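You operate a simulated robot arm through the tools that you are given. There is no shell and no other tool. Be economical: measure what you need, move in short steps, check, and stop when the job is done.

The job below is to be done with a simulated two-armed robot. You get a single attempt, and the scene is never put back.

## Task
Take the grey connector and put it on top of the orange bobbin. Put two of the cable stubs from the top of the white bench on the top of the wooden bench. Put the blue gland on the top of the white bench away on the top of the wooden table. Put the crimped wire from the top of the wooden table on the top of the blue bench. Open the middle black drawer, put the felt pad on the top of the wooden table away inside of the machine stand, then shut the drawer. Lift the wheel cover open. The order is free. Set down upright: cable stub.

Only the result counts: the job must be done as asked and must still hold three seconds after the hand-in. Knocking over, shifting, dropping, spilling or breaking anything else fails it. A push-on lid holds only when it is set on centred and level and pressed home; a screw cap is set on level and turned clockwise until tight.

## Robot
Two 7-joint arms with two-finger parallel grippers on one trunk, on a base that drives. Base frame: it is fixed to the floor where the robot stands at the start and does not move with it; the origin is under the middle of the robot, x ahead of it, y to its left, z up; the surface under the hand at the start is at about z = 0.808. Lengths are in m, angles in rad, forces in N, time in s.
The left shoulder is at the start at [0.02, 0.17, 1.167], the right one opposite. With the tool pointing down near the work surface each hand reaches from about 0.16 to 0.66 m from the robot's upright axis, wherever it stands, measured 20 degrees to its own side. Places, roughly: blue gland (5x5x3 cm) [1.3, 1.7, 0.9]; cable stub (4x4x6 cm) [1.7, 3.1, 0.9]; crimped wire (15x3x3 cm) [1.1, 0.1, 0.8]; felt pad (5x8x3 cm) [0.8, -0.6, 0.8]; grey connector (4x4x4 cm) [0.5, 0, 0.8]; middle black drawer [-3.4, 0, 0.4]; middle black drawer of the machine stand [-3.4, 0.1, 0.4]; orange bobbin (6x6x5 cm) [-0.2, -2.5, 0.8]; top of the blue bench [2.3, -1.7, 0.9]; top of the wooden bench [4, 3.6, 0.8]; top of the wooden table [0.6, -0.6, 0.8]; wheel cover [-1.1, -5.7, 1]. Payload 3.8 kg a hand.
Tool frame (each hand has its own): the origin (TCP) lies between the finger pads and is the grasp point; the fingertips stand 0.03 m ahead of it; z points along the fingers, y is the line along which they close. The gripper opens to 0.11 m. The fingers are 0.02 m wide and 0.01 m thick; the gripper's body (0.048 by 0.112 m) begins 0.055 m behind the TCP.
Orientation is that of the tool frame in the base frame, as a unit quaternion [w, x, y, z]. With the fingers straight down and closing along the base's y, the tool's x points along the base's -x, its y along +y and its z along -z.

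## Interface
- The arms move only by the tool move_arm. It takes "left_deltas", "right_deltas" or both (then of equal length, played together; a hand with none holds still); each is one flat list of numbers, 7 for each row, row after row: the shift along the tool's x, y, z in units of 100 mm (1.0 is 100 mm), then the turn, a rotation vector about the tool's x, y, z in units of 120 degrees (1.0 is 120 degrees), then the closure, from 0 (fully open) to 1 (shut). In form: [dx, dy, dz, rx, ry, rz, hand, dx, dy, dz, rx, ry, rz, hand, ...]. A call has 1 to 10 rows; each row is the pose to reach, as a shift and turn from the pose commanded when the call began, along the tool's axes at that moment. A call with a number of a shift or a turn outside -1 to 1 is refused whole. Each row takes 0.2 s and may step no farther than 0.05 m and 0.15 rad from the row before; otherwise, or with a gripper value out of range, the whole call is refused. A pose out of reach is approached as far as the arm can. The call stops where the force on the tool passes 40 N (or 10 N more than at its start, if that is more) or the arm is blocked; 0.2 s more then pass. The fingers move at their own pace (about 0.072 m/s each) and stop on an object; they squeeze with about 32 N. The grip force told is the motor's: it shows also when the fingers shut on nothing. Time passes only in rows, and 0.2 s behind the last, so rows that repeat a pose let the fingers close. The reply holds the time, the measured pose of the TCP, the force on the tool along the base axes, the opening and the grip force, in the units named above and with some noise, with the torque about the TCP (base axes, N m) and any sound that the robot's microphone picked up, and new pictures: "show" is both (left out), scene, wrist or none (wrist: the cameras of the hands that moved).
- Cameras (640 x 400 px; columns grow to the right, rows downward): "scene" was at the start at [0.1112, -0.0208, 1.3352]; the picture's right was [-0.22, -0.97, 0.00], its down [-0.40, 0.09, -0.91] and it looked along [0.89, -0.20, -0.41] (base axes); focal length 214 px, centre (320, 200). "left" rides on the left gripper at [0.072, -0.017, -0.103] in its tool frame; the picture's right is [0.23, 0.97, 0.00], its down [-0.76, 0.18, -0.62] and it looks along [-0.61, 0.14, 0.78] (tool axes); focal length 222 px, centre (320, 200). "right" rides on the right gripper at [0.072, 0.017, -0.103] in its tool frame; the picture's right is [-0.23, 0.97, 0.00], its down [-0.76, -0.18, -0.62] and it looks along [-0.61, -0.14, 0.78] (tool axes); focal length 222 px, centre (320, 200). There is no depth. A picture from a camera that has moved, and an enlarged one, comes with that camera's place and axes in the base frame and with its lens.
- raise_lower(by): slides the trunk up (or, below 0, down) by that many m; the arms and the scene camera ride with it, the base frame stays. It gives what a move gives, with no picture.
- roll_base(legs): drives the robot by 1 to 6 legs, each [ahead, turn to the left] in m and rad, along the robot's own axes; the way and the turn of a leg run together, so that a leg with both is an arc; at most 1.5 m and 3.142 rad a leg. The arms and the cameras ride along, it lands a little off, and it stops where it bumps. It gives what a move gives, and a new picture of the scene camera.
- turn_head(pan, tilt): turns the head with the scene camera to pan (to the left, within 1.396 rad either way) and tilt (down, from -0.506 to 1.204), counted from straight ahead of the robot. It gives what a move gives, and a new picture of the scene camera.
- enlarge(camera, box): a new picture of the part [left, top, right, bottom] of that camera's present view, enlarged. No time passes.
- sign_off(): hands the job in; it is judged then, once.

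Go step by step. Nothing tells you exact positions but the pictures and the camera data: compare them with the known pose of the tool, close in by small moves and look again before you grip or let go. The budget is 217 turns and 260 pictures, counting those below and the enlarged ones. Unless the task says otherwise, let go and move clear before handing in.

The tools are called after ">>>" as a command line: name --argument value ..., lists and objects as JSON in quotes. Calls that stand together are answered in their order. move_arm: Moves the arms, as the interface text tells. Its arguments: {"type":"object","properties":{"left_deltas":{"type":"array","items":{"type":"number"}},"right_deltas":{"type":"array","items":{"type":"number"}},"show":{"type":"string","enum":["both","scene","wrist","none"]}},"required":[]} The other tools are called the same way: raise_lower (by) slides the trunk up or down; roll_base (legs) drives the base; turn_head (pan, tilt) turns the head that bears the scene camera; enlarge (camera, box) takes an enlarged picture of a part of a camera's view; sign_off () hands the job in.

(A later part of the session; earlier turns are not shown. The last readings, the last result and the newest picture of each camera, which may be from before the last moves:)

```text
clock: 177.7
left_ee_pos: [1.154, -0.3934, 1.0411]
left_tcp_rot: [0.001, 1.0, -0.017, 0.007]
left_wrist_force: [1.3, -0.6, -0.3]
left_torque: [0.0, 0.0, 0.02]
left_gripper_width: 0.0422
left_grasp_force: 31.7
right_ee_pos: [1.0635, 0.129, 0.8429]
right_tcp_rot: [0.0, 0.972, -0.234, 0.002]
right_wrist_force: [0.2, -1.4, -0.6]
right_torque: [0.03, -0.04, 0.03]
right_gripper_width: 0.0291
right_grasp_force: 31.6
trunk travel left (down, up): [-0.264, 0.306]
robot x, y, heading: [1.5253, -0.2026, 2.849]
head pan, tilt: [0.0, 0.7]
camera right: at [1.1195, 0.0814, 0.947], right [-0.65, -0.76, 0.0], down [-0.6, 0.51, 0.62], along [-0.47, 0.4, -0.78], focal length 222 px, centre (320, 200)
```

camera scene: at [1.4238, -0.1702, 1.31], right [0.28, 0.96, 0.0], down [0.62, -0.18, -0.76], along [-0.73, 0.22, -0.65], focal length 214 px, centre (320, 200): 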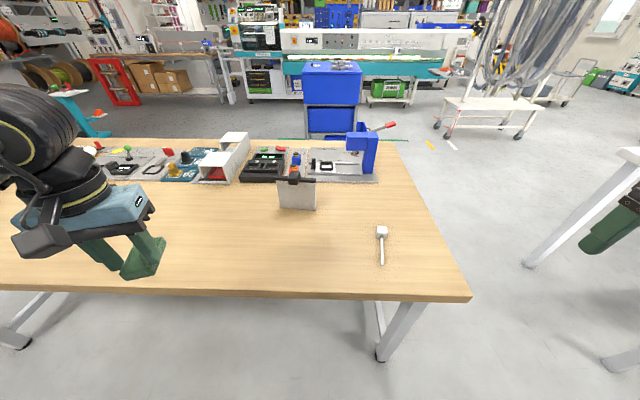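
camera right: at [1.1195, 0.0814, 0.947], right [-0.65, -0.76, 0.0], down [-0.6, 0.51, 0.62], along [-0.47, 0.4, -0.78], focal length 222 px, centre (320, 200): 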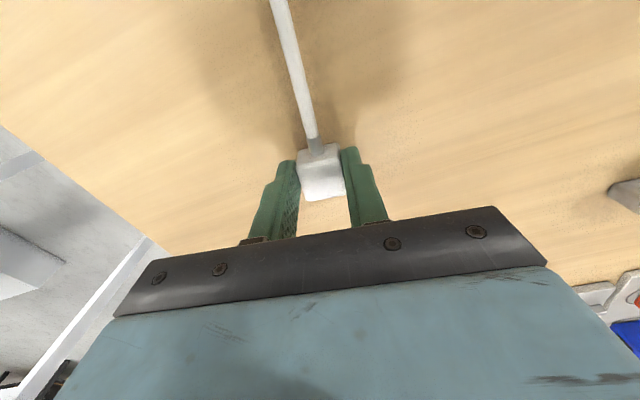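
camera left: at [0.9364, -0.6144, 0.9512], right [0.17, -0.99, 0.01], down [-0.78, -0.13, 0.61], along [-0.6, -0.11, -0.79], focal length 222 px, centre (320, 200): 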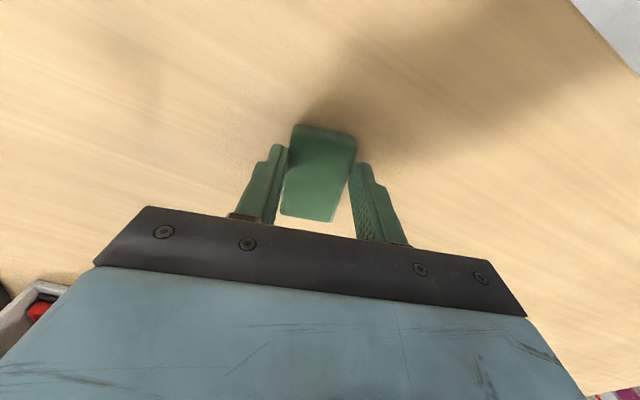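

Gripped. I'll lift, tuck, back off, and turn to face the blue bench.

>>> move_arm --right_deltas '[0, 0, -0.45, 0, 0, 0, 1, 0, 0, -0.9, 0, 0, 0, 1, 0.4, -0.2, -1, 0, 0, 0, 1, 0.8, -0.4, -1, 0, 0, 0, 1, 1, -0.6, -1, 0, 0, 0, 1]' --show "none"

>>> move_arm --right_deltas '[0.3, -0.2, -0.3, 0, 0, 0, 1, 0.6, -0.4, -0.6, 0, 0, 0, 1, 0.9, -0.5, -0.9, 0, 0, 0, 1]' --show "none"

>>> roll_base --legs '[[-0.15, 0], [0, -3.14]]'

```text
clock: 178.9
left_ee_pos: [1.1549, -0.3926, 1.0418]
left_tcp_rot: [0.003, 1.0, -0.018, 0.006]
left_wrist_force: [-0.7, -0.2, -0.1]
left_torque: [0.03, 0.04, -0.01]
left_gripper_width: 0.0424
left_grasp_force: 32.0
right_ee_pos: [1.1797, 0.1398, 0.9444]
right_tcp_rot: [0.0, 0.972, -0.235, 0.001]
right_wrist_force: [0.0, -1.2, -1.2]
right_torque: [0.01, 0.0, 0.04]
right_gripper_width: 0.0289
right_grasp_force: 32.5
trunk travel left (down, up): [-0.264, 0.306]
robot x, y, heading: [1.5278, -0.1978, 2.855]
head pan, tilt: [0.0, 0.7]
```

```text
clock: 179.7
left_ee_pos: [1.1541, -0.3938, 1.0402]
left_tcp_rot: [0.001, 1.0, -0.017, 0.006]
left_wrist_force: [-0.3, -0.4, -1.1]
left_torque: [0.0, 0.03, 0.0]
left_gripper_width: 0.0426
left_grasp_force: 32.1
right_ee_pos: [1.2835, 0.1422, 1.0348]
right_tcp_rot: [0.0, 0.972, -0.234, 0.001]
right_wrist_force: [1.1, 0.4, -0.7]
right_torque: [0.01, 0.05, 0.0]
right_gripper_width: 0.029
right_grasp_force: 31.8
trunk travel left (down, up): [-0.264, 0.306]
robot x, y, heading: [1.5291, -0.1963, 2.858]
head pan, tilt: [0.0, 0.7]
```

```text
clock: 188.4
left_ee_pos: [2.0409, -0.0431, 1.0414]
left_tcp_rot: [-0.006, 0.01, 1.0, 0.001]
left_wrist_force: [-0.2, 0.2, 0.0]
left_torque: [0.01, 0.02, 0.03]
left_gripper_width: 0.0425
left_grasp_force: 31.6
right_ee_pos: [1.921, -0.5813, 1.034]
right_tcp_rot: [-0.001, 0.227, 0.974, 0.0]
right_wrist_force: [-1.2, -0.1, -0.8]
right_torque: [0.02, -0.02, -0.01]
right_gripper_width: 0.0289
right_grasp_force: 32.1
trunk travel left (down, up): [-0.264, 0.306]
robot x, y, heading: [1.6707, -0.2433, -0.267]
head pan, tilt: [0.0, 0.7]
camera scene: at [1.7736, -0.2714, 1.3101], right [-0.27, -0.96, 0.0], down [-0.62, 0.17, -0.76], along [0.74, -0.2, -0.64], focal length 214 px, centre (320, 200)
```

scene: 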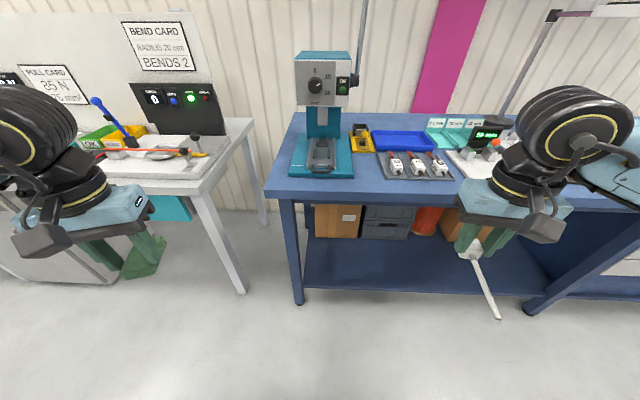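

>>> turn_head --pan -0.4 --tilt 0.5

>>> enlarge --camera "scene" --box '[160, 100, 480, 300]'

```text
clock: 189.2
left_ee_pos: [2.0412, -0.0444, 1.04]
left_tcp_rot: [-0.007, 0.009, 1.0, 0.0]
left_wrist_force: [-0.1, -0.6, 0.1]
left_torque: [0.0, 0.02, -0.02]
left_gripper_width: 0.0423
left_grasp_force: 32.2
right_ee_pos: [1.9207, -0.5804, 1.0346]
right_tcp_rot: [-0.002, 0.226, 0.974, 0.0]
right_wrist_force: [-0.2, 0.5, 0.7]
right_torque: [-0.02, 0.0, 0.01]
right_gripper_width: 0.0292
right_grasp_force: 31.5
trunk travel left (down, up): [-0.264, 0.306]
robot x, y, heading: [1.668, -0.2462, -0.269]
head pan, tilt: [-0.4, 0.499]
camera scene: at [1.7631, -0.3052, 1.3278], right [-0.62, -0.78, 0.0], down [-0.38, 0.3, -0.88], along [0.69, -0.54, -0.48], focal length 214 px, centre (320, 200)
```

scene: 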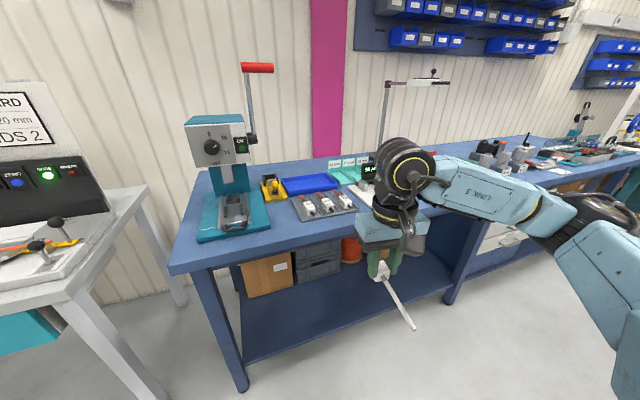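

```text
2.00 times, centred on (320, 200) of scene
camera zoom: at [1.7631, -0.3052, 1.3278], right [-0.62, -0.78, 0.0], down [-0.38, 0.3, -0.88], along [0.69, -0.54, -0.48], focal length 429 px, centre (320, 200)
```

zoom: 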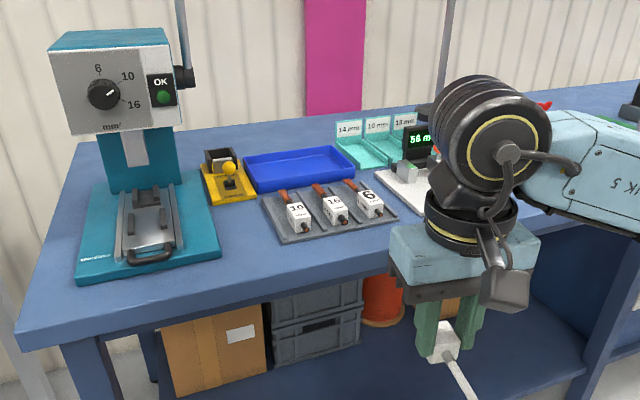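

I found a free pocket on the blue bench between the teal press and the tool tray, about [2.41,-0.63]. I'll retract the left hand slightly and drive to reach it with the right.

>>> move_arm --left_deltas '[0.4, 0.2, 0, 0, 0, 0, 1, 0.8, 0.4, 0, 0, 0, 0, 1]' --show "none"

>>> roll_base --legs '[[0, 0.22], [0.29, 0], [0, -0.305]]'

>>> enlarge --camera "scene" --box '[160, 150, 480, 350]'

```text
clock: 189.8
left_ee_pos: [1.9903, 0.0003, 1.0512]
left_tcp_rot: [-0.007, 0.011, 1.0, 0.001]
left_wrist_force: [0.0, 0.7, 0.2]
left_torque: [0.01, 0.0, -0.01]
left_gripper_width: 0.0425
left_grasp_force: 31.4
left hand out of reach, approached as far as the arm can: row 2
right_ee_pos: [1.921, -0.5814, 1.0353]
right_tcp_rot: [-0.001, 0.226, 0.974, 0.0]
right_wrist_force: [-1.0, 0.5, -0.7]
right_torque: [0.05, -0.04, 0.01]
right_gripper_width: 0.0291
right_grasp_force: 32.0
trunk travel left (down, up): [-0.264, 0.306]
robot x, y, heading: [1.6717, -0.244, -0.268]
head pan, tilt: [-0.4, 0.499]
```

```text
clock: 193.6
left_ee_pos: [2.2967, -0.0435, 1.0506]
left_tcp_rot: [-0.008, 0.053, 0.999, 0.002]
left_wrist_force: [-0.4, 0.3, 0.2]
left_torque: [0.02, 0.0, -0.03]
left_gripper_width: 0.0426
left_grasp_force: 32.4
right_ee_pos: [2.1793, -0.616, 1.0345]
right_tcp_rot: [0.0, 0.268, 0.963, -0.001]
right_wrist_force: [-0.5, 0.2, -1.2]
right_torque: [-0.01, -0.01, -0.04]
right_gripper_width: 0.0288
right_grasp_force: 32.1
trunk travel left (down, up): [-0.264, 0.306]
robot x, y, heading: [1.9557, -0.2602, -0.355]
head pan, tilt: [-0.4, 0.499]
camera scene: at [2.0447, -0.3281, 1.3278], right [-0.69, -0.73, 0.0], down [-0.35, 0.33, -0.88], along [0.64, -0.6, -0.48], focal length 214 px, centre (320, 200)
```

scene: 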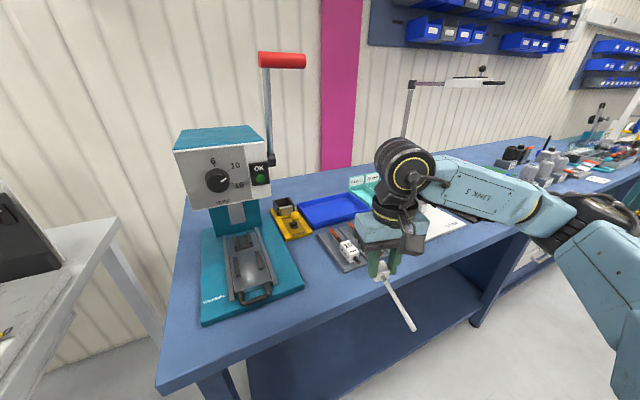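

```text
2.00 times, centred on (320, 250) of scene
camera zoom: at [2.0447, -0.3281, 1.3278], right [-0.69, -0.73, 0.0], down [-0.35, 0.33, -0.88], along [0.64, -0.6, -0.48], focal length 429 px, centre (320, 100)
```

zoom: 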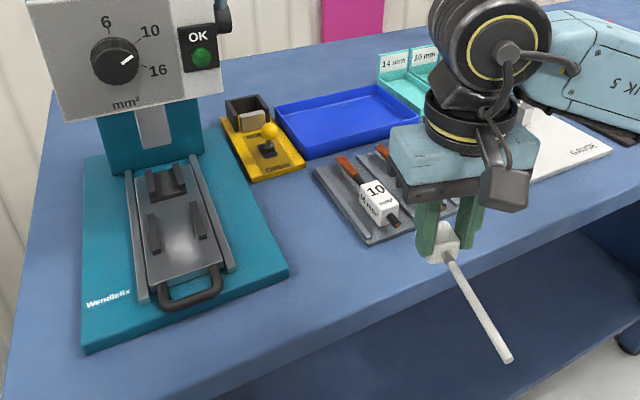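

Bench top is about z 0.895, and the target spot for the wire head is about [2.417,-0.619]. I'll move over it with the right hand.

>>> move_arm --right_deltas '[-0.35, 0.2, 0, 0, 0, -0.05, 1, -0.7, 0.4, 0, 0, 0, -0.109, 1]' --show "none"

>>> move_arm --right_deltas '[-0.42, 0.13, 0, 0, 0, 0, 1, -0.84, 0.26, 0, 0, 0, 0, 1]' --show "wrist"

>>> enlarge --camera "scene" --box '[160, 150, 480, 350]'

```text
clock: 194.2
left_ee_pos: [2.2981, -0.0431, 1.0502]
left_tcp_rot: [-0.007, 0.053, 0.999, 0.001]
left_wrist_force: [0.1, -0.7, 0.0]
left_torque: [-0.01, -0.02, 0.06]
left_gripper_width: 0.0424
left_grasp_force: 31.6
right_ee_pos: [2.2599, -0.6187, 1.0332]
right_tcp_rot: [-0.002, 0.156, 0.988, 0.0]
right_wrist_force: [0.0, -0.1, -0.4]
right_torque: [0.01, 0.01, 0.01]
right_gripper_width: 0.0291
right_grasp_force: 31.7
trunk travel left (down, up): [-0.264, 0.306]
robot x, y, heading: [1.9574, -0.2607, -0.355]
head pan, tilt: [-0.4, 0.499]
```

```text
clock: 194.8
left_ee_pos: [2.2964, -0.0435, 1.0516]
left_tcp_rot: [-0.007, 0.052, 0.999, 0.002]
left_wrist_force: [0.7, -0.5, -0.5]
left_torque: [0.0, -0.01, 0.0]
left_gripper_width: 0.0424
left_grasp_force: 31.5
right_ee_pos: [2.3479, -0.6179, 1.0335]
right_tcp_rot: [-0.001, 0.155, 0.988, -0.001]
right_wrist_force: [0.1, -1.0, -0.9]
right_torque: [0.01, -0.01, 0.01]
right_gripper_width: 0.0292
right_grasp_force: 32.5
trunk travel left (down, up): [-0.264, 0.306]
robot x, y, heading: [1.9569, -0.2576, -0.351]
head pan, tilt: [-0.4, 0.499]
camera right: at [2.2843, -0.5799, 1.1372], right [0.52, 0.86, 0.0], down [0.67, -0.4, 0.62], along [0.53, -0.32, -0.78], focal length 222 px, centre (320, 200)
```

right: 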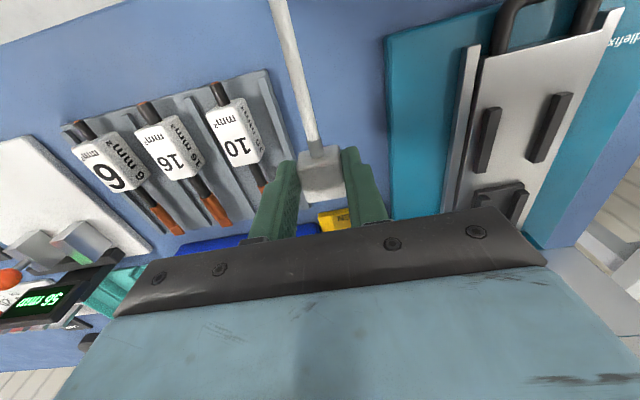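

```text
2.00 times, centred on (320, 250) of scene
camera zoom: at [2.0452, -0.3275, 1.3278], right [-0.69, -0.73, 0.0], down [-0.35, 0.33, -0.88], along [0.64, -0.6, -0.48], focal length 429 px, centre (320, 100)
```

zoom: 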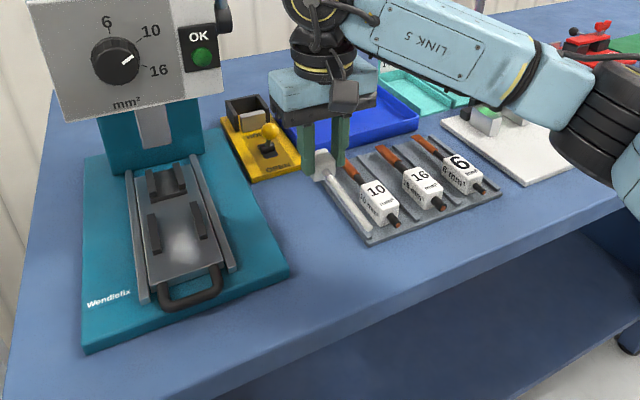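

I need 6.5 cm further and 1.8 cm toward the press. Then I'll descend partway and look.

>>> move_arm --right_deltas '[-0.33, 0.09, 0, 0, 0, 0, 1, -0.66, 0.18, 0, 0, 0, 0, 1, -0.66, 0.18, 0.4, 0, 0, 0, 1, -0.66, 0.18, 0.7, 0, 0, 0, 1]' --show "wrist"

>>> enlarge --camera "scene" --box '[200, 180, 400, 305]'

```text
clock: 195.8
left_ee_pos: [2.2971, -0.0439, 1.0501]
left_tcp_rot: [-0.006, 0.052, 0.999, 0.002]
left_wrist_force: [0.9, -0.7, -0.8]
left_torque: [0.03, -0.01, 0.04]
left_gripper_width: 0.0423
left_grasp_force: 32.0
right_ee_pos: [2.4149, -0.6234, 0.9639]
right_tcp_rot: [-0.001, 0.156, 0.988, 0.001]
right_wrist_force: [0.2, -1.1, -0.2]
right_torque: [0.01, 0.01, -0.02]
right_gripper_width: 0.0289
right_grasp_force: 32.5
trunk travel left (down, up): [-0.264, 0.306]
robot x, y, heading: [1.96, -0.257, -0.35]
head pan, tilt: [-0.4, 0.499]
camera right: at [2.3511, -0.5846, 1.0673], right [0.52, 0.86, 0.0], down [0.67, -0.4, 0.62], along [0.53, -0.32, -0.78], focal length 222 px, centre (320, 200)
```

right: 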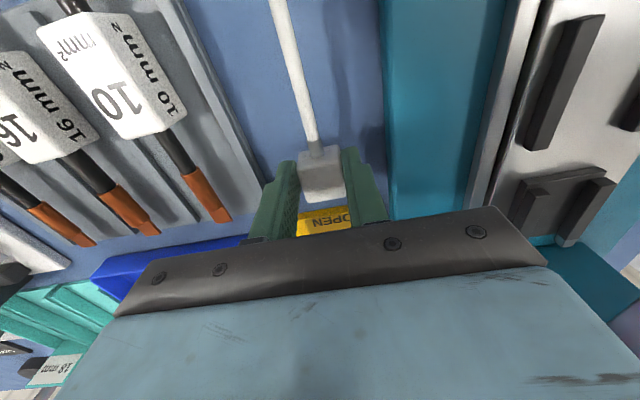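

```text
3.20 times, centred on (300, 242) of scene
camera zoom: at [2.045, -0.3276, 1.3278], right [-0.69, -0.73, 0.0], down [-0.35, 0.33, -0.88], along [0.64, -0.6, -0.48], focal length 686 px, centre (384, 64)
```

zoom: 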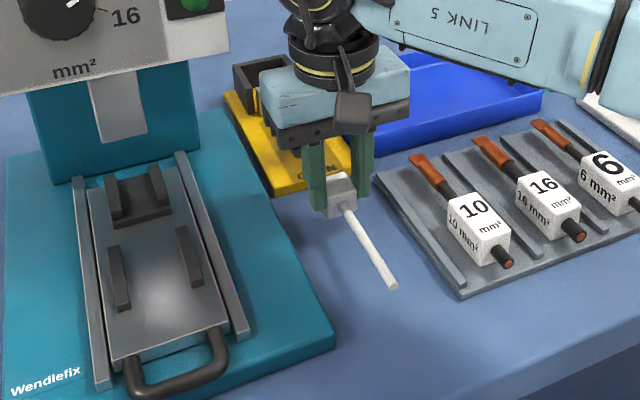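

The wire is over the pocket. I'll lower it to the bench.

>>> move_arm --right_deltas '[0, 0, 0.15, 0, 0, 0, 1, 0, 0, 0.25, 0, 0, 0, 1, 0, 0, 0.3, 0, 0, 0, 1]' --show "none"

>>> enlarge --camera "scene" --box '[270, 220, 350, 280]'

```text
clock: 196.6
left_ee_pos: [2.2952, -0.0431, 1.0521]
left_tcp_rot: [-0.007, 0.052, 0.999, 0.002]
left_wrist_force: [0.1, -0.4, -0.7]
left_torque: [0.0, -0.02, 0.0]
left_gripper_width: 0.0424
left_grasp_force: 32.1
right_ee_pos: [2.4155, -0.6231, 0.9369]
right_tcp_rot: [0.003, 0.157, 0.988, -0.001]
right_wrist_force: [0.2, -5.1, 27.7]
right_torque: [-0.18, -0.15, -0.01]
right_gripper_width: 0.0303
right_grasp_force: 32.0
trunk travel left (down, up): [-0.264, 0.306]
robot x, y, heading: [1.9606, -0.2563, -0.356]
head pan, tilt: [-0.4, 0.499]
```

```text
6.67 times, centred on (310, 250) of scene
camera zoom: at [2.043, -0.3269, 1.3283], right [-0.69, -0.73, 0.0], down [-0.35, 0.33, -0.88], along [0.64, -0.6, -0.48], focal length 1430 px, centre (387, -133)
```

zoom: 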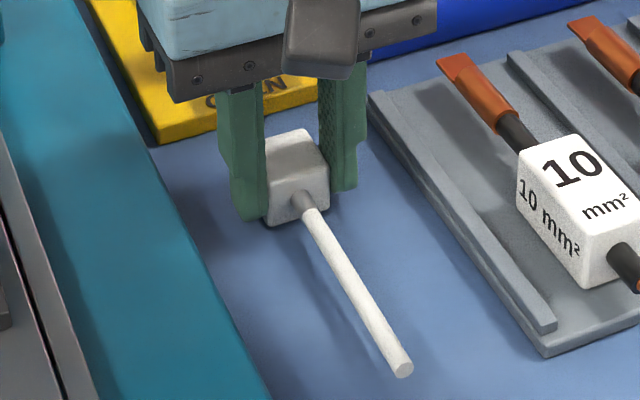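

Contact. I'll unload, release, and lift.

>>> move_arm --right_deltas '[0, 0, -0.03, 0, 0, 0, 1, 0, 0, -0.03, 0, 0, 0, 0.6, 0, 0, -0.03, 0, 0, 0, 0.5, 0, 0, -0.45, 0, 0, 0, 0.5, 0, 0, -0.95, 0, 0, 0, 0.5]' --show "none"

>>> move_arm --right_deltas '[0.4, -0.1, -0.1, 0, 0, 0, 0.5, 0.8, -0.2, -0.2, 0, 0, 0, 0.3, 1, -0.5, -0.3, 0, 0, 0, 0]' --show "none"

>>> enlarge --camera "scene" --box '[200, 180, 400, 305]'

```text
clock: 197.8
left_ee_pos: [2.2972, -0.043, 1.0507]
left_tcp_rot: [-0.007, 0.052, 0.999, 0.002]
left_wrist_force: [0.2, 0.2, 0.8]
left_torque: [-0.02, -0.02, 0.0]
left_gripper_width: 0.0426
left_grasp_force: 31.6
right_ee_pos: [2.4162, -0.6215, 1.029]
right_tcp_rot: [0.0, 0.156, 0.988, 0.0]
right_wrist_force: [0.2, -0.4, 0.4]
right_torque: [0.05, 0.0, 0.02]
right_gripper_width: 0.0552
right_grasp_force: 0.0
trunk travel left (down, up): [-0.264, 0.306]
robot x, y, heading: [1.955, -0.2567, -0.351]
head pan, tilt: [-0.4, 0.499]
```

```text
clock: 198.6
left_ee_pos: [2.2962, -0.0453, 1.051]
left_tcp_rot: [-0.007, 0.053, 0.999, 0.002]
left_wrist_force: [-0.3, 0.3, -0.2]
left_torque: [0.01, 0.04, 0.01]
left_gripper_width: 0.0426
left_grasp_force: 32.5
right_ee_pos: [2.3025, -0.6395, 1.0577]
right_tcp_rot: [0.0, 0.156, 0.988, -0.001]
right_wrist_force: [-1.1, -0.2, 0.7]
right_torque: [0.0, -0.02, 0.0]
right_gripper_width: 0.11
right_grasp_force: 0.1
trunk travel left (down, up): [-0.264, 0.306]
robot x, y, heading: [1.9568, -0.2569, -0.352]
head pan, tilt: [-0.4, 0.499]
```

```text
3.20 times, centred on (300, 242) of scene
camera zoom: at [2.0438, -0.3285, 1.3279], right [-0.69, -0.73, 0.0], down [-0.35, 0.33, -0.88], along [0.64, -0.6, -0.48], focal length 686 px, centre (384, 64)
```

zoom: 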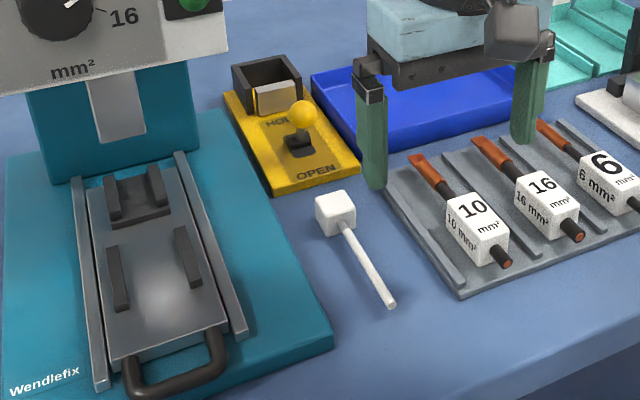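

The wire rests on the blue bench. Next is the blue gland: back off, turn up the aisle and look toward the white bench.

>>> roll_base --legs '[[-0.25, 0], [0, 1.81], [0.76, 0]]'

>>> turn_head --pan 0.6 --tilt 0.4

```text
clock: 208.5
left_ee_pos: [1.5401, 0.865, 1.0506]
left_tcp_rot: [0.004, 0.747, -0.665, 0.005]
left_wrist_force: [-0.5, 0.6, -0.1]
left_torque: [0.02, -0.01, 0.0]
left_gripper_width: 0.0425
left_grasp_force: 32.5
right_ee_pos: [2.1176, 1.0036, 1.059]
right_tcp_rot: [0.0, -0.674, 0.739, -0.001]
right_wrist_force: [-0.4, 0.3, -0.2]
right_torque: [0.0, -0.02, 0.0]
right_gripper_width: 0.11
right_grasp_force: 0.0
trunk travel left (down, up): [-0.264, 0.306]
robot x, y, heading: [1.8231, 0.5814, 1.437]
head pan, tilt: [-0.4, 0.499]
camera scene: at [1.872, 0.6819, 1.3278], right [0.86, -0.51, 0.0], down [-0.24, -0.41, -0.88], along [0.45, 0.76, -0.48], focal length 214 px, centre (320, 200)
```

scene: 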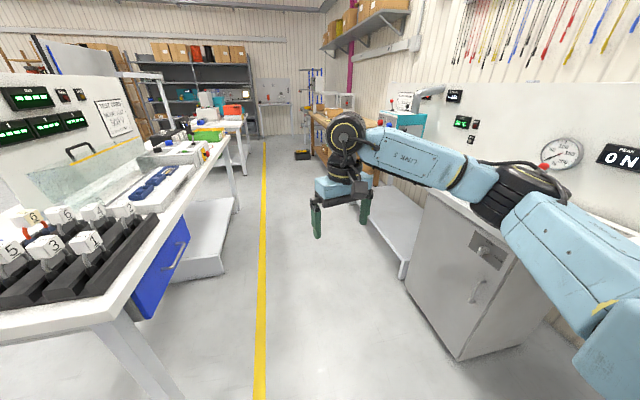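

```text
clock: 209.8
left_ee_pos: [1.5399, 0.8649, 1.0506]
left_tcp_rot: [0.005, 0.748, -0.664, 0.005]
left_wrist_force: [0.2, 0.2, -0.9]
left_torque: [-0.03, 0.0, 0.02]
left_gripper_width: 0.0427
left_grasp_force: 32.4
right_ee_pos: [2.1167, 1.0039, 1.0588]
right_tcp_rot: [0.0, -0.674, 0.738, 0.0]
right_wrist_force: [0.1, 0.5, 1.0]
right_torque: [-0.01, -0.01, 0.02]
right_gripper_width: 0.11
right_grasp_force: 0.1
trunk travel left (down, up): [-0.264, 0.306]
robot x, y, heading: [1.8246, 0.586, 1.439]
head pan, tilt: [0.6, 0.4]
camera scene: at [1.784, 0.6858, 1.337], right [0.89, 0.45, 0.0], down [0.18, -0.35, -0.92], along [-0.42, 0.82, -0.39], focal length 214 px, centre (320, 200)
```

scene: 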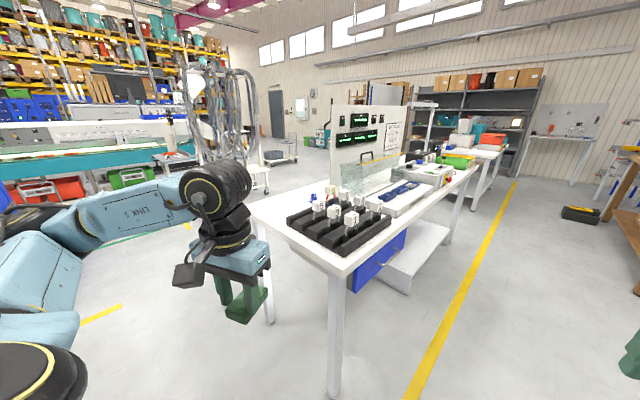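

>>> enlarge --camera "scene" --box '[240, 150, 400, 270]'

>>> enlarge --camera "scene" --box '[380, 110, 520, 200]'

```text
3.33 times, centred on (320, 210) of scene
camera zoom: at [1.784, 0.6858, 1.337], right [0.89, 0.45, 0.0], down [0.18, -0.35, -0.92], along [-0.42, 0.82, -0.39], focal length 715 px, centre (320, 167)
```

zoom: 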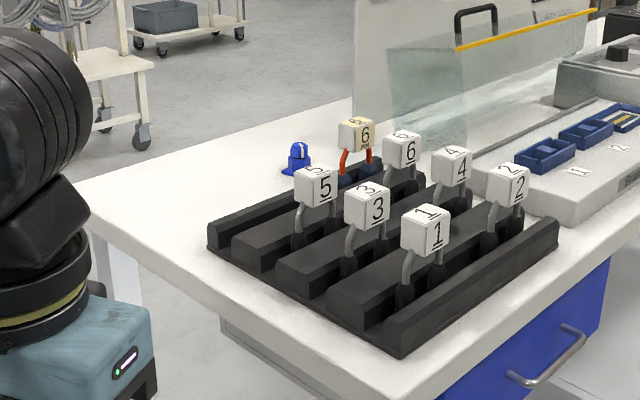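

```text
4.44 times, centred on (450, 155) of scene
camera zoom: at [1.784, 0.6858, 1.337], right [0.89, 0.45, 0.0], down [0.18, -0.35, -0.92], along [-0.42, 0.82, -0.39], focal length 953 px, centre (-258, 400)
```

zoom: 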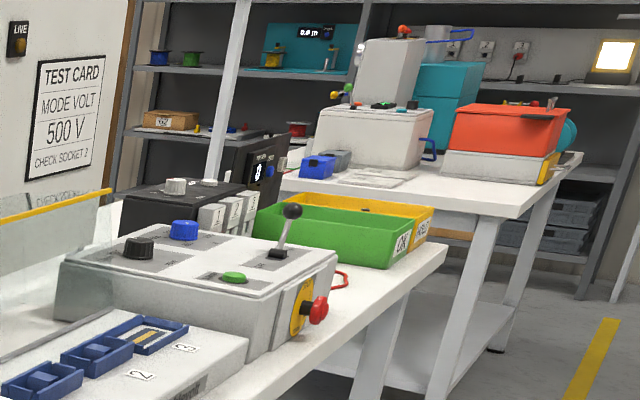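

The blue gland sits at about [1.24,1.67], near the white bench's west edge, with the stubs further north on the same bench. I'll tuck the right hand, then drive round to the west side.

>>> move_arm --right_deltas '[0.4, -0.2, -0.2, 0, 0, 0, 0, 0.8, -0.4, -0.4, 0, 0, 0, 0, 1, -0.6, -0.6, 0, 0, 0, 0]' --show "none"

>>> roll_base --legs '[[0, 1.355], [1.45, 0], [0, -1.57], [0.95, 0], [0, -1.57]]'

>>> turn_head --pan 0.0 --tilt 0.6

```text
clock: 210.6
left_ee_pos: [1.5403, 0.8636, 1.0505]
left_tcp_rot: [0.005, 0.748, -0.664, 0.005]
left_wrist_force: [-0.2, -0.4, -0.2]
left_torque: [0.0, 0.0, 0.01]
left_gripper_width: 0.0421
left_grasp_force: 31.6
right_ee_pos: [2.1683, 0.8975, 1.1182]
right_tcp_rot: [-0.001, -0.674, 0.739, -0.001]
right_wrist_force: [0.1, 0.4, -0.6]
right_torque: [0.0, -0.01, 0.02]
right_gripper_width: 0.11
right_grasp_force: 0.0
trunk travel left (down, up): [-0.264, 0.306]
robot x, y, heading: [1.8241, 0.5824, 1.438]
head pan, tilt: [0.6, 0.4]
```

```text
clock: 228.2
left_ee_pos: [0.4756, 2.109, 1.0489]
left_tcp_rot: [-0.005, -0.681, 0.732, -0.006]
left_wrist_force: [-0.4, -0.7, 0.6]
left_torque: [0.01, -0.03, 0.06]
left_gripper_width: 0.0425
left_grasp_force: 31.7
right_ee_pos: [1.0997, 2.0241, 1.1189]
right_tcp_rot: [0.0, -0.601, 0.799, -0.003]
right_wrist_force: [-0.2, 0.4, -0.5]
right_torque: [0.03, 0.04, -0.05]
right_gripper_width: 0.11
right_grasp_force: 0.1
trunk travel left (down, up): [-0.264, 0.306]
robot x, y, heading: [0.7072, 1.783, 1.248]
head pan, tilt: [0.6, 0.4]
stopped in leg 4: the robot was blocked; the commanded pose is now the measured one
camera scene: at [0.6796, 1.8889, 1.3369], right [0.96, 0.28, 0.0], down [0.11, -0.38, -0.92], along [-0.25, 0.88, -0.39], focal length 214 px, centre (320, 200)
```

scene: 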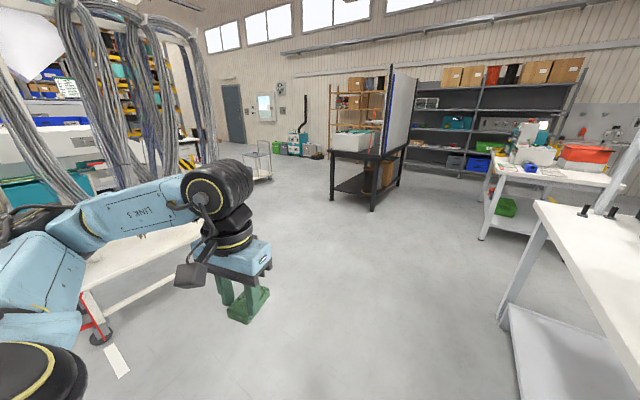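

```text
clock: 229.2
left_ee_pos: [0.4755, 2.1101, 1.0488]
left_tcp_rot: [-0.005, -0.681, 0.732, -0.006]
left_wrist_force: [-0.1, 0.5, -0.2]
left_torque: [-0.03, 0.01, 0.03]
left_gripper_width: 0.0425
left_grasp_force: 32.1
right_ee_pos: [1.0995, 2.0252, 1.1203]
right_tcp_rot: [0.0, -0.6, 0.8, -0.004]
right_wrist_force: [0.0, -0.3, 1.4]
right_torque: [0.0, 0.03, -0.01]
right_gripper_width: 0.1098
right_grasp_force: 0.0
trunk travel left (down, up): [-0.264, 0.306]
robot x, y, heading: [0.706, 1.7804, 1.253]
head pan, tilt: [0.0, 0.6]
camera scene: at [0.7331, 1.884, 1.3188], right [0.95, -0.31, 0.01], down [-0.17, -0.54, -0.83], along [0.26, 0.78, -0.56], focal length 214 px, centre (320, 200)
```

scene: 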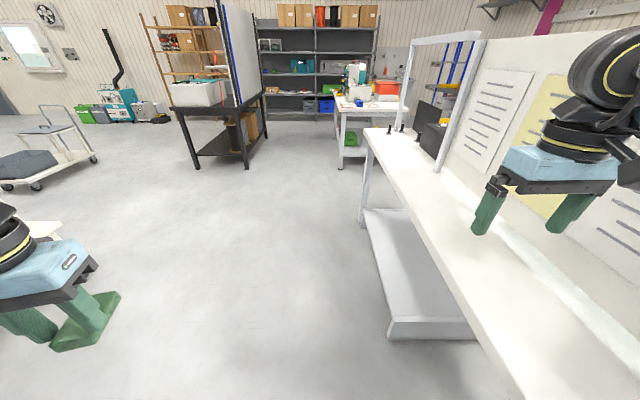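

The base was blocked, probably the right elbow near the board standing on the bench. I'll look to the right before moving.

>>> turn_head --pan -1.2 --tilt 0.5

```text
clock: 230.6
left_ee_pos: [0.4749, 2.1095, 1.0491]
left_tcp_rot: [-0.004, -0.682, 0.732, -0.007]
left_wrist_force: [0.7, -0.1, -1.1]
left_torque: [0.04, 0.02, -0.05]
left_gripper_width: 0.0422
left_grasp_force: 31.8
right_ee_pos: [1.0991, 2.0256, 1.1204]
right_tcp_rot: [-0.001, -0.601, 0.799, -0.004]
right_wrist_force: [-0.7, 0.7, -0.3]
right_torque: [0.01, -0.02, 0.01]
right_gripper_width: 0.1099
right_grasp_force: 0.1
trunk travel left (down, up): [-0.264, 0.306]
robot x, y, heading: [0.7036, 1.7786, 1.248]
head pan, tilt: [-1.201, 0.499]
camera scene: at [0.7962, 1.8048, 1.3283], right [0.05, -1.0, 0.0], down [-0.47, -0.03, -0.88], along [0.88, 0.04, -0.47], focal length 214 px, centre (320, 200)
```

scene: 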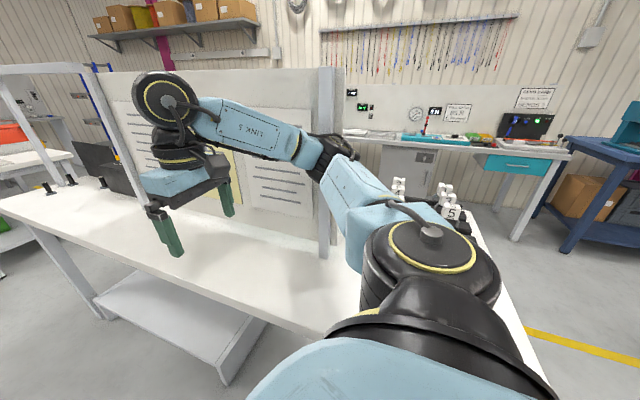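

The right elbow is beside the board's end post. I'll reverse 10 cm and turn so the gland lies ahead-right of me.

>>> roll_base --legs '[[-0.1, 0], [0, -0.94]]'

>>> turn_head --pan -0.4 --tilt 0.6

```text
clock: 234.1
left_ee_pos: [0.8058, 2.0609, 1.0504]
left_tcp_rot: [-0.007, -0.278, 0.96, -0.001]
left_wrist_force: [-0.6, -0.1, -0.3]
left_torque: [-0.03, 0.02, -0.03]
left_gripper_width: 0.0426
left_grasp_force: 32.1
right_ee_pos: [1.1086, 1.5059, 1.1187]
right_tcp_rot: [-0.002, -0.175, 0.985, 0.0]
right_wrist_force: [0.1, 0.5, 0.0]
right_torque: [0.0, 0.0, -0.03]
right_gripper_width: 0.11
right_grasp_force: 0.1
trunk travel left (down, up): [-0.264, 0.306]
robot x, y, heading: [0.6752, 1.6825, 0.318]
head pan, tilt: [-1.201, 0.499]
camera scene: at [0.7514, 1.6192, 1.3278], right [-0.77, -0.63, 0.0], down [-0.3, 0.37, -0.88], along [0.56, -0.68, -0.48], focal length 214 px, centre (320, 200)
```

scene: 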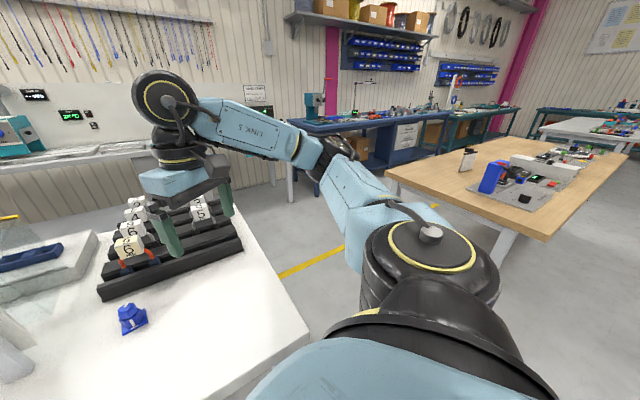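

```text
clock: 235.3
left_ee_pos: [0.8057, 2.0606, 1.0508]
left_tcp_rot: [-0.007, -0.278, 0.961, -0.001]
left_wrist_force: [-0.4, 0.4, -0.4]
left_torque: [0.03, -0.01, 0.04]
left_gripper_width: 0.0425
left_grasp_force: 31.6
right_ee_pos: [1.1093, 1.5067, 1.1175]
right_tcp_rot: [-0.001, -0.174, 0.985, 0.0]
right_wrist_force: [-0.9, -0.2, 0.0]
right_torque: [0.0, -0.02, 0.01]
right_gripper_width: 0.11
right_grasp_force: 0.0
trunk travel left (down, up): [-0.264, 0.306]
robot x, y, heading: [0.6696, 1.6844, 0.313]
head pan, tilt: [-0.4, 0.6]
camera scene: at [0.7818, 1.6823, 1.3188], right [-0.08, -1.0, 0.0], down [-0.56, 0.05, -0.83], along [0.82, -0.07, -0.56], focal length 214 px, centre (320, 200)
```

scene: 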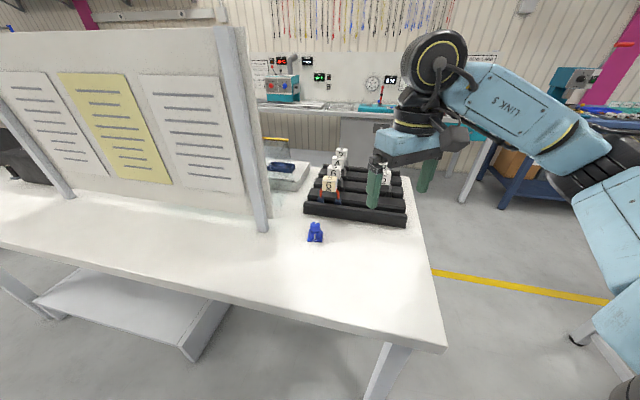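

>>> enlarge --camera "scene" --box '[275, 205, 355, 260]'

```text
7.27 times, centred on (315, 232) of scene
camera zoom: at [0.7818, 1.6823, 1.3188], right [-0.08, -1.0, 0.0], down [-0.56, 0.05, -0.83], along [0.82, -0.07, -0.56], focal length 1560 px, centre (356, -36)
```

zoom: 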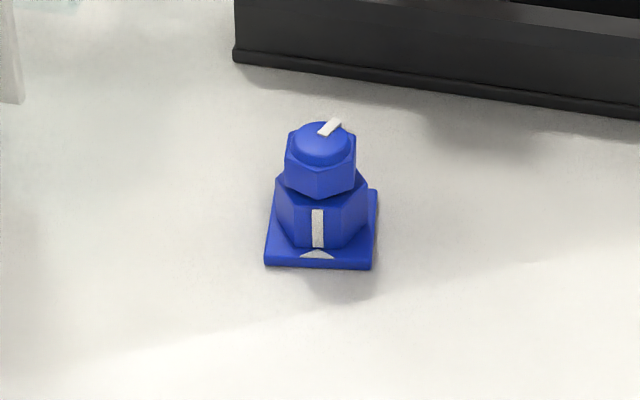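

The gland's a square base with a hex nut on top, at about [1.253,1.66]. I'll move the right hand above it.

>>> move_arm --right_deltas '[-0.31, 0.16, 0.1, 0, 0, 0, 0, -0.62, 0.32, 0.2, 0, 0, 0, 0, -0.94, 0.47, 0.3, 0, 0, 0, 0]' --show "none"

>>> move_arm --right_deltas '[-0.24, 0.12, 0.22, 0, 0, 0.055, 0, -0.48, 0.24, 0.44, 0, 0, 0.11, 0, -0.72, 0.36, 0.66, 0, 0, 0.165, 0, -0.94, 0.47, 0.9, 0, 0, 0.22, 0]' --show "wrist"

>>> enlarge --camera "scene" --box '[265, 160, 385, 260]'

```text
clock: 236.1
left_ee_pos: [0.8059, 2.0605, 1.05]
left_tcp_rot: [-0.008, -0.278, 0.961, -0.002]
left_wrist_force: [0.4, -0.3, -1.0]
left_torque: [-0.01, 0.04, 0.01]
left_gripper_width: 0.0424
left_grasp_force: 32.1
right_ee_pos: [1.1813, 1.5848, 1.0864]
right_tcp_rot: [-0.003, -0.175, 0.985, -0.002]
right_wrist_force: [0.8, 0.5, -0.1]
right_torque: [0.01, 0.02, 0.02]
right_gripper_width: 0.1099
right_grasp_force: 0.1
trunk travel left (down, up): [-0.264, 0.306]
robot x, y, heading: [0.6725, 1.6826, 0.318]
head pan, tilt: [-0.4, 0.6]
```

```text
clock: 237.1
left_ee_pos: [0.8065, 2.0617, 1.0519]
left_tcp_rot: [-0.007, -0.279, 0.96, 0.0]
left_wrist_force: [0.3, -0.3, -1.0]
left_torque: [-0.01, 0.0, 0.0]
left_gripper_width: 0.0427
left_grasp_force: 32.2
right_ee_pos: [1.2522, 1.66, 0.9988]
right_tcp_rot: [-0.002, 0.057, 0.998, 0.0]
right_wrist_force: [0.3, 0.1, 0.0]
right_torque: [-0.01, -0.01, 0.02]
right_gripper_width: 0.11
right_grasp_force: 0.0
trunk travel left (down, up): [-0.264, 0.306]
robot x, y, heading: [0.6753, 1.6839, 0.317]
head pan, tilt: [-0.4, 0.6]
camera right: at [1.1819, 1.6851, 1.1022], right [0.33, 0.94, 0.0], down [0.74, -0.26, 0.62], along [0.58, -0.21, -0.78], focal length 222 px, centre (320, 200)
```

right: 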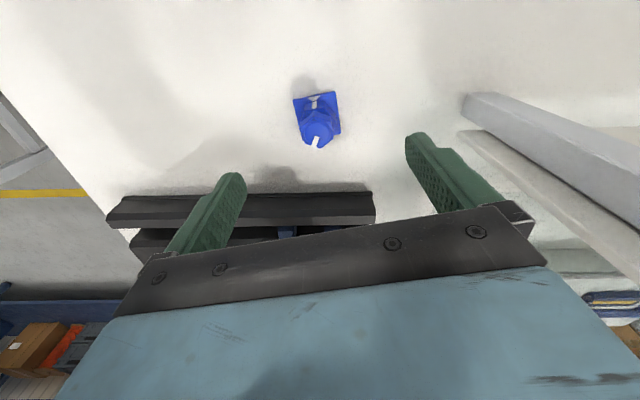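

```text
4.00 times, centred on (325, 210) of scene
camera zoom: at [0.782, 1.6828, 1.3187], right [-0.08, -1.0, 0.0], down [-0.56, 0.05, -0.82], along [0.82, -0.07, -0.57], focal length 858 px, centre (300, 160)
```

zoom: 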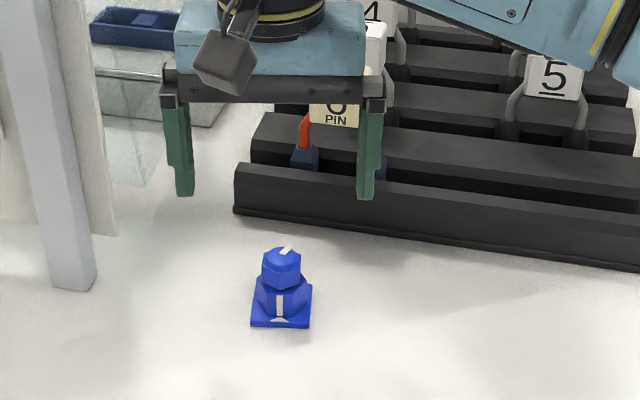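

Aligned over the gland, dome top about z 0.915. I'll descend to z≈0.925 and grip the nut.

>>> move_arm --right_deltas '[0, 0, 0.37, 0, 0, 0, 0.3, 0, 0, 0.74, 0, 0, 0, 0.4, 0, 0, 0.76, 0, 0, 0, 0.7, 0, 0, 0.76, 0, 0, 0, 1, 0, 0, 0.76, 0, 0, 0, 1]' --show "wrist"

>>> enlarge --camera "scene" --box '[265, 190, 365, 260]'

```text
clock: 238.3
left_ee_pos: [0.8059, 2.0589, 1.0512]
left_tcp_rot: [-0.007, -0.278, 0.961, -0.001]
left_wrist_force: [-0.1, -0.1, 0.1]
left_torque: [0.04, 0.05, -0.02]
left_gripper_width: 0.0425
left_grasp_force: 31.8
right_ee_pos: [1.2517, 1.6586, 0.9232]
right_tcp_rot: [-0.003, 0.055, 0.999, -0.001]
right_wrist_force: [0.6, 0.9, 0.8]
right_torque: [0.05, 0.01, -0.04]
right_gripper_width: 0.0266
right_grasp_force: 32.0
trunk travel left (down, up): [-0.264, 0.306]
robot x, y, heading: [0.6729, 1.6816, 0.316]
head pan, tilt: [-0.4, 0.6]
camera right: at [1.1812, 1.684, 1.0263], right [0.33, 0.94, 0.0], down [0.74, -0.26, 0.62], along [0.59, -0.21, -0.78], focal length 222 px, centre (320, 200)
```

right: 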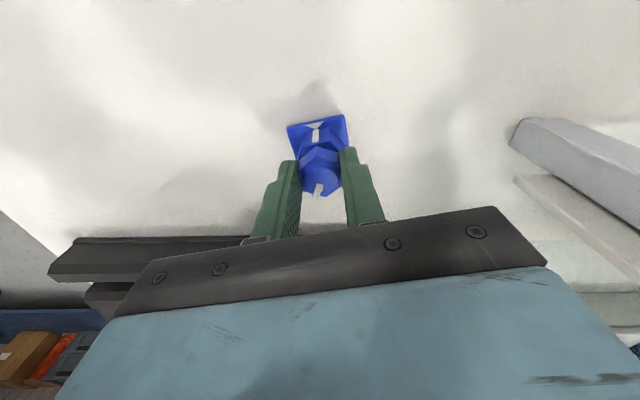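

```text
5.71 times, centred on (315, 225) of scene
camera zoom: at [0.7818, 1.6825, 1.3188], right [-0.08, -1.0, 0.0], down [-0.56, 0.05, -0.83], along [0.82, -0.07, -0.56], focal length 1226 px, centre (349, 57)
```

zoom: 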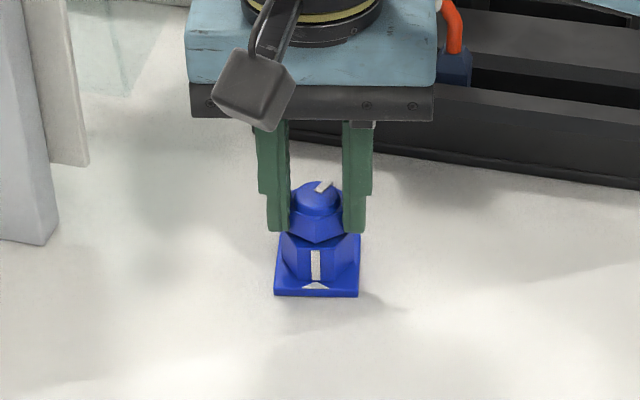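

Gripped. I'll lift, retract, back away, and go around to the wooden table's north end.

>>> move_arm --right_deltas '[0, 0, -0.45, 0, 0, 0, 1, 0, 0, -0.9, 0, 0, 0, 1, 0.4, -0.2, -1, 0, 0, 0, 1, 0.8, -0.4, -1, 0, 0, 0, 1, 1, -0.6, -1, 0, 0, 0, 1]' --show "none"

>>> move_arm --right_deltas '[0.3, -0.2, -0.2, 0, 0, 0, 1, 0.6, -0.4, -0.4, 0, 0, 0, 1]' --show "none"

>>> roll_base --legs '[[-0.3, 0], [0, -2.234], [0.68, 0], [0, 1.571], [1.26, 0], [0, -1.571]]'

>>> turn_head --pan 0.0 --tilt 0.7

```text
clock: 239.5
left_ee_pos: [0.8057, 2.0606, 1.0506]
left_tcp_rot: [-0.007, -0.279, 0.96, 0.0]
left_wrist_force: [-0.3, -0.5, -0.4]
left_torque: [0.03, -0.01, 0.01]
left_gripper_width: 0.0425
left_grasp_force: 31.5
right_ee_pos: [1.1454, 1.6097, 1.0221]
right_tcp_rot: [-0.002, 0.055, 0.998, -0.001]
right_wrist_force: [0.7, -0.8, -0.8]
right_torque: [0.02, -0.02, 0.0]
right_gripper_width: 0.0263
right_grasp_force: 31.7
trunk travel left (down, up): [-0.264, 0.306]
robot x, y, heading: [0.6733, 1.6828, 0.314]
head pan, tilt: [-0.4, 0.6]
```

```text
clock: 240.1
left_ee_pos: [0.806, 2.0601, 1.0502]
left_tcp_rot: [-0.008, -0.278, 0.961, 0.0]
left_wrist_force: [0.7, 0.6, -0.2]
left_torque: [0.02, -0.04, 0.0]
left_gripper_width: 0.0424
left_grasp_force: 32.0
right_ee_pos: [1.08, 1.5767, 1.062]
right_tcp_rot: [-0.001, 0.054, 0.999, -0.001]
right_wrist_force: [-0.3, 0.3, -0.9]
right_torque: [-0.03, 0.03, 0.01]
right_gripper_width: 0.0266
right_grasp_force: 32.1
trunk travel left (down, up): [-0.264, 0.306]
robot x, y, heading: [0.6773, 1.6854, 0.314]
head pan, tilt: [-0.4, 0.6]
```

```text
clock: 264.3
left_ee_pos: [1.5904, 0.2207, 1.0513]
left_tcp_rot: [-0.004, 0.733, 0.681, 0.006]
left_wrist_force: [0.6, -0.4, -0.5]
left_torque: [0.01, 0.01, 0.0]
left_gripper_width: 0.0424
left_grasp_force: 31.9
right_ee_pos: [1.038, 0.2874, 1.062]
right_tcp_rot: [-0.002, 0.916, 0.401, 0.001]
right_wrist_force: [0.0, -0.1, -1.2]
right_torque: [-0.04, 0.03, 0.01]
right_gripper_width: 0.0264
right_grasp_force: 31.6
trunk travel left (down, up): [-0.264, 0.306]
robot x, y, heading: [1.3667, 0.5536, -1.889]
head pan, tilt: [-0.4, 0.6]
camera scene: at [1.3013, 0.4654, 1.3187], right [-0.75, 0.66, 0.0], down [0.37, 0.42, -0.83], along [-0.54, -0.62, -0.57], focal length 214 px, centre (320, 200)
```

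scene: 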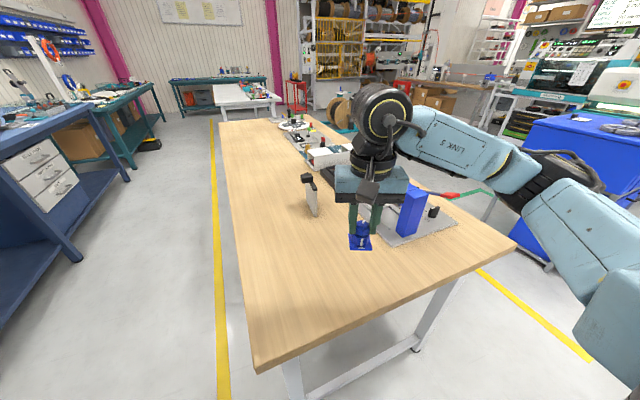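

```text
clock: 265.2
left_ee_pos: [1.5898, 0.2227, 1.05]
left_tcp_rot: [-0.004, 0.733, 0.681, 0.006]
left_wrist_force: [-0.4, -0.7, 0.3]
left_torque: [-0.04, -0.01, 0.0]
left_gripper_width: 0.0425
left_grasp_force: 32.0
right_ee_pos: [1.0369, 0.2892, 1.0618]
right_tcp_rot: [-0.001, 0.916, 0.4, 0.001]
right_wrist_force: [0.6, 0.0, -1.5]
right_torque: [0.02, 0.01, -0.01]
right_gripper_width: 0.0267
right_grasp_force: 31.8
trunk travel left (down, up): [-0.264, 0.306]
robot x, y, heading: [1.3664, 0.5523, -1.888]
head pan, tilt: [0.0, 0.7]
camera scene: at [1.3329, 0.4512, 1.3101], right [-0.95, 0.32, 0.0], down [0.2, 0.61, -0.77], along [-0.24, -0.73, -0.64], focal length 214 px, centre (320, 200)
```

scene: 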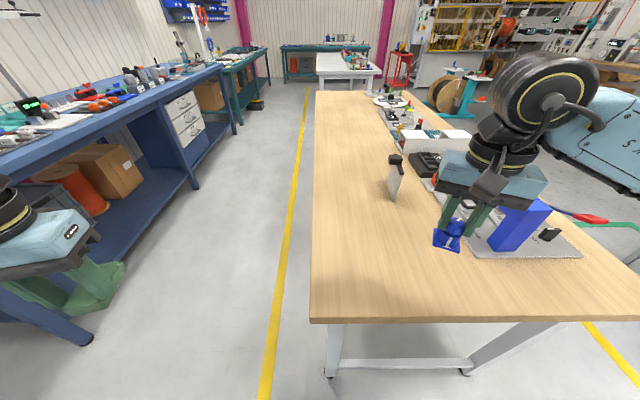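

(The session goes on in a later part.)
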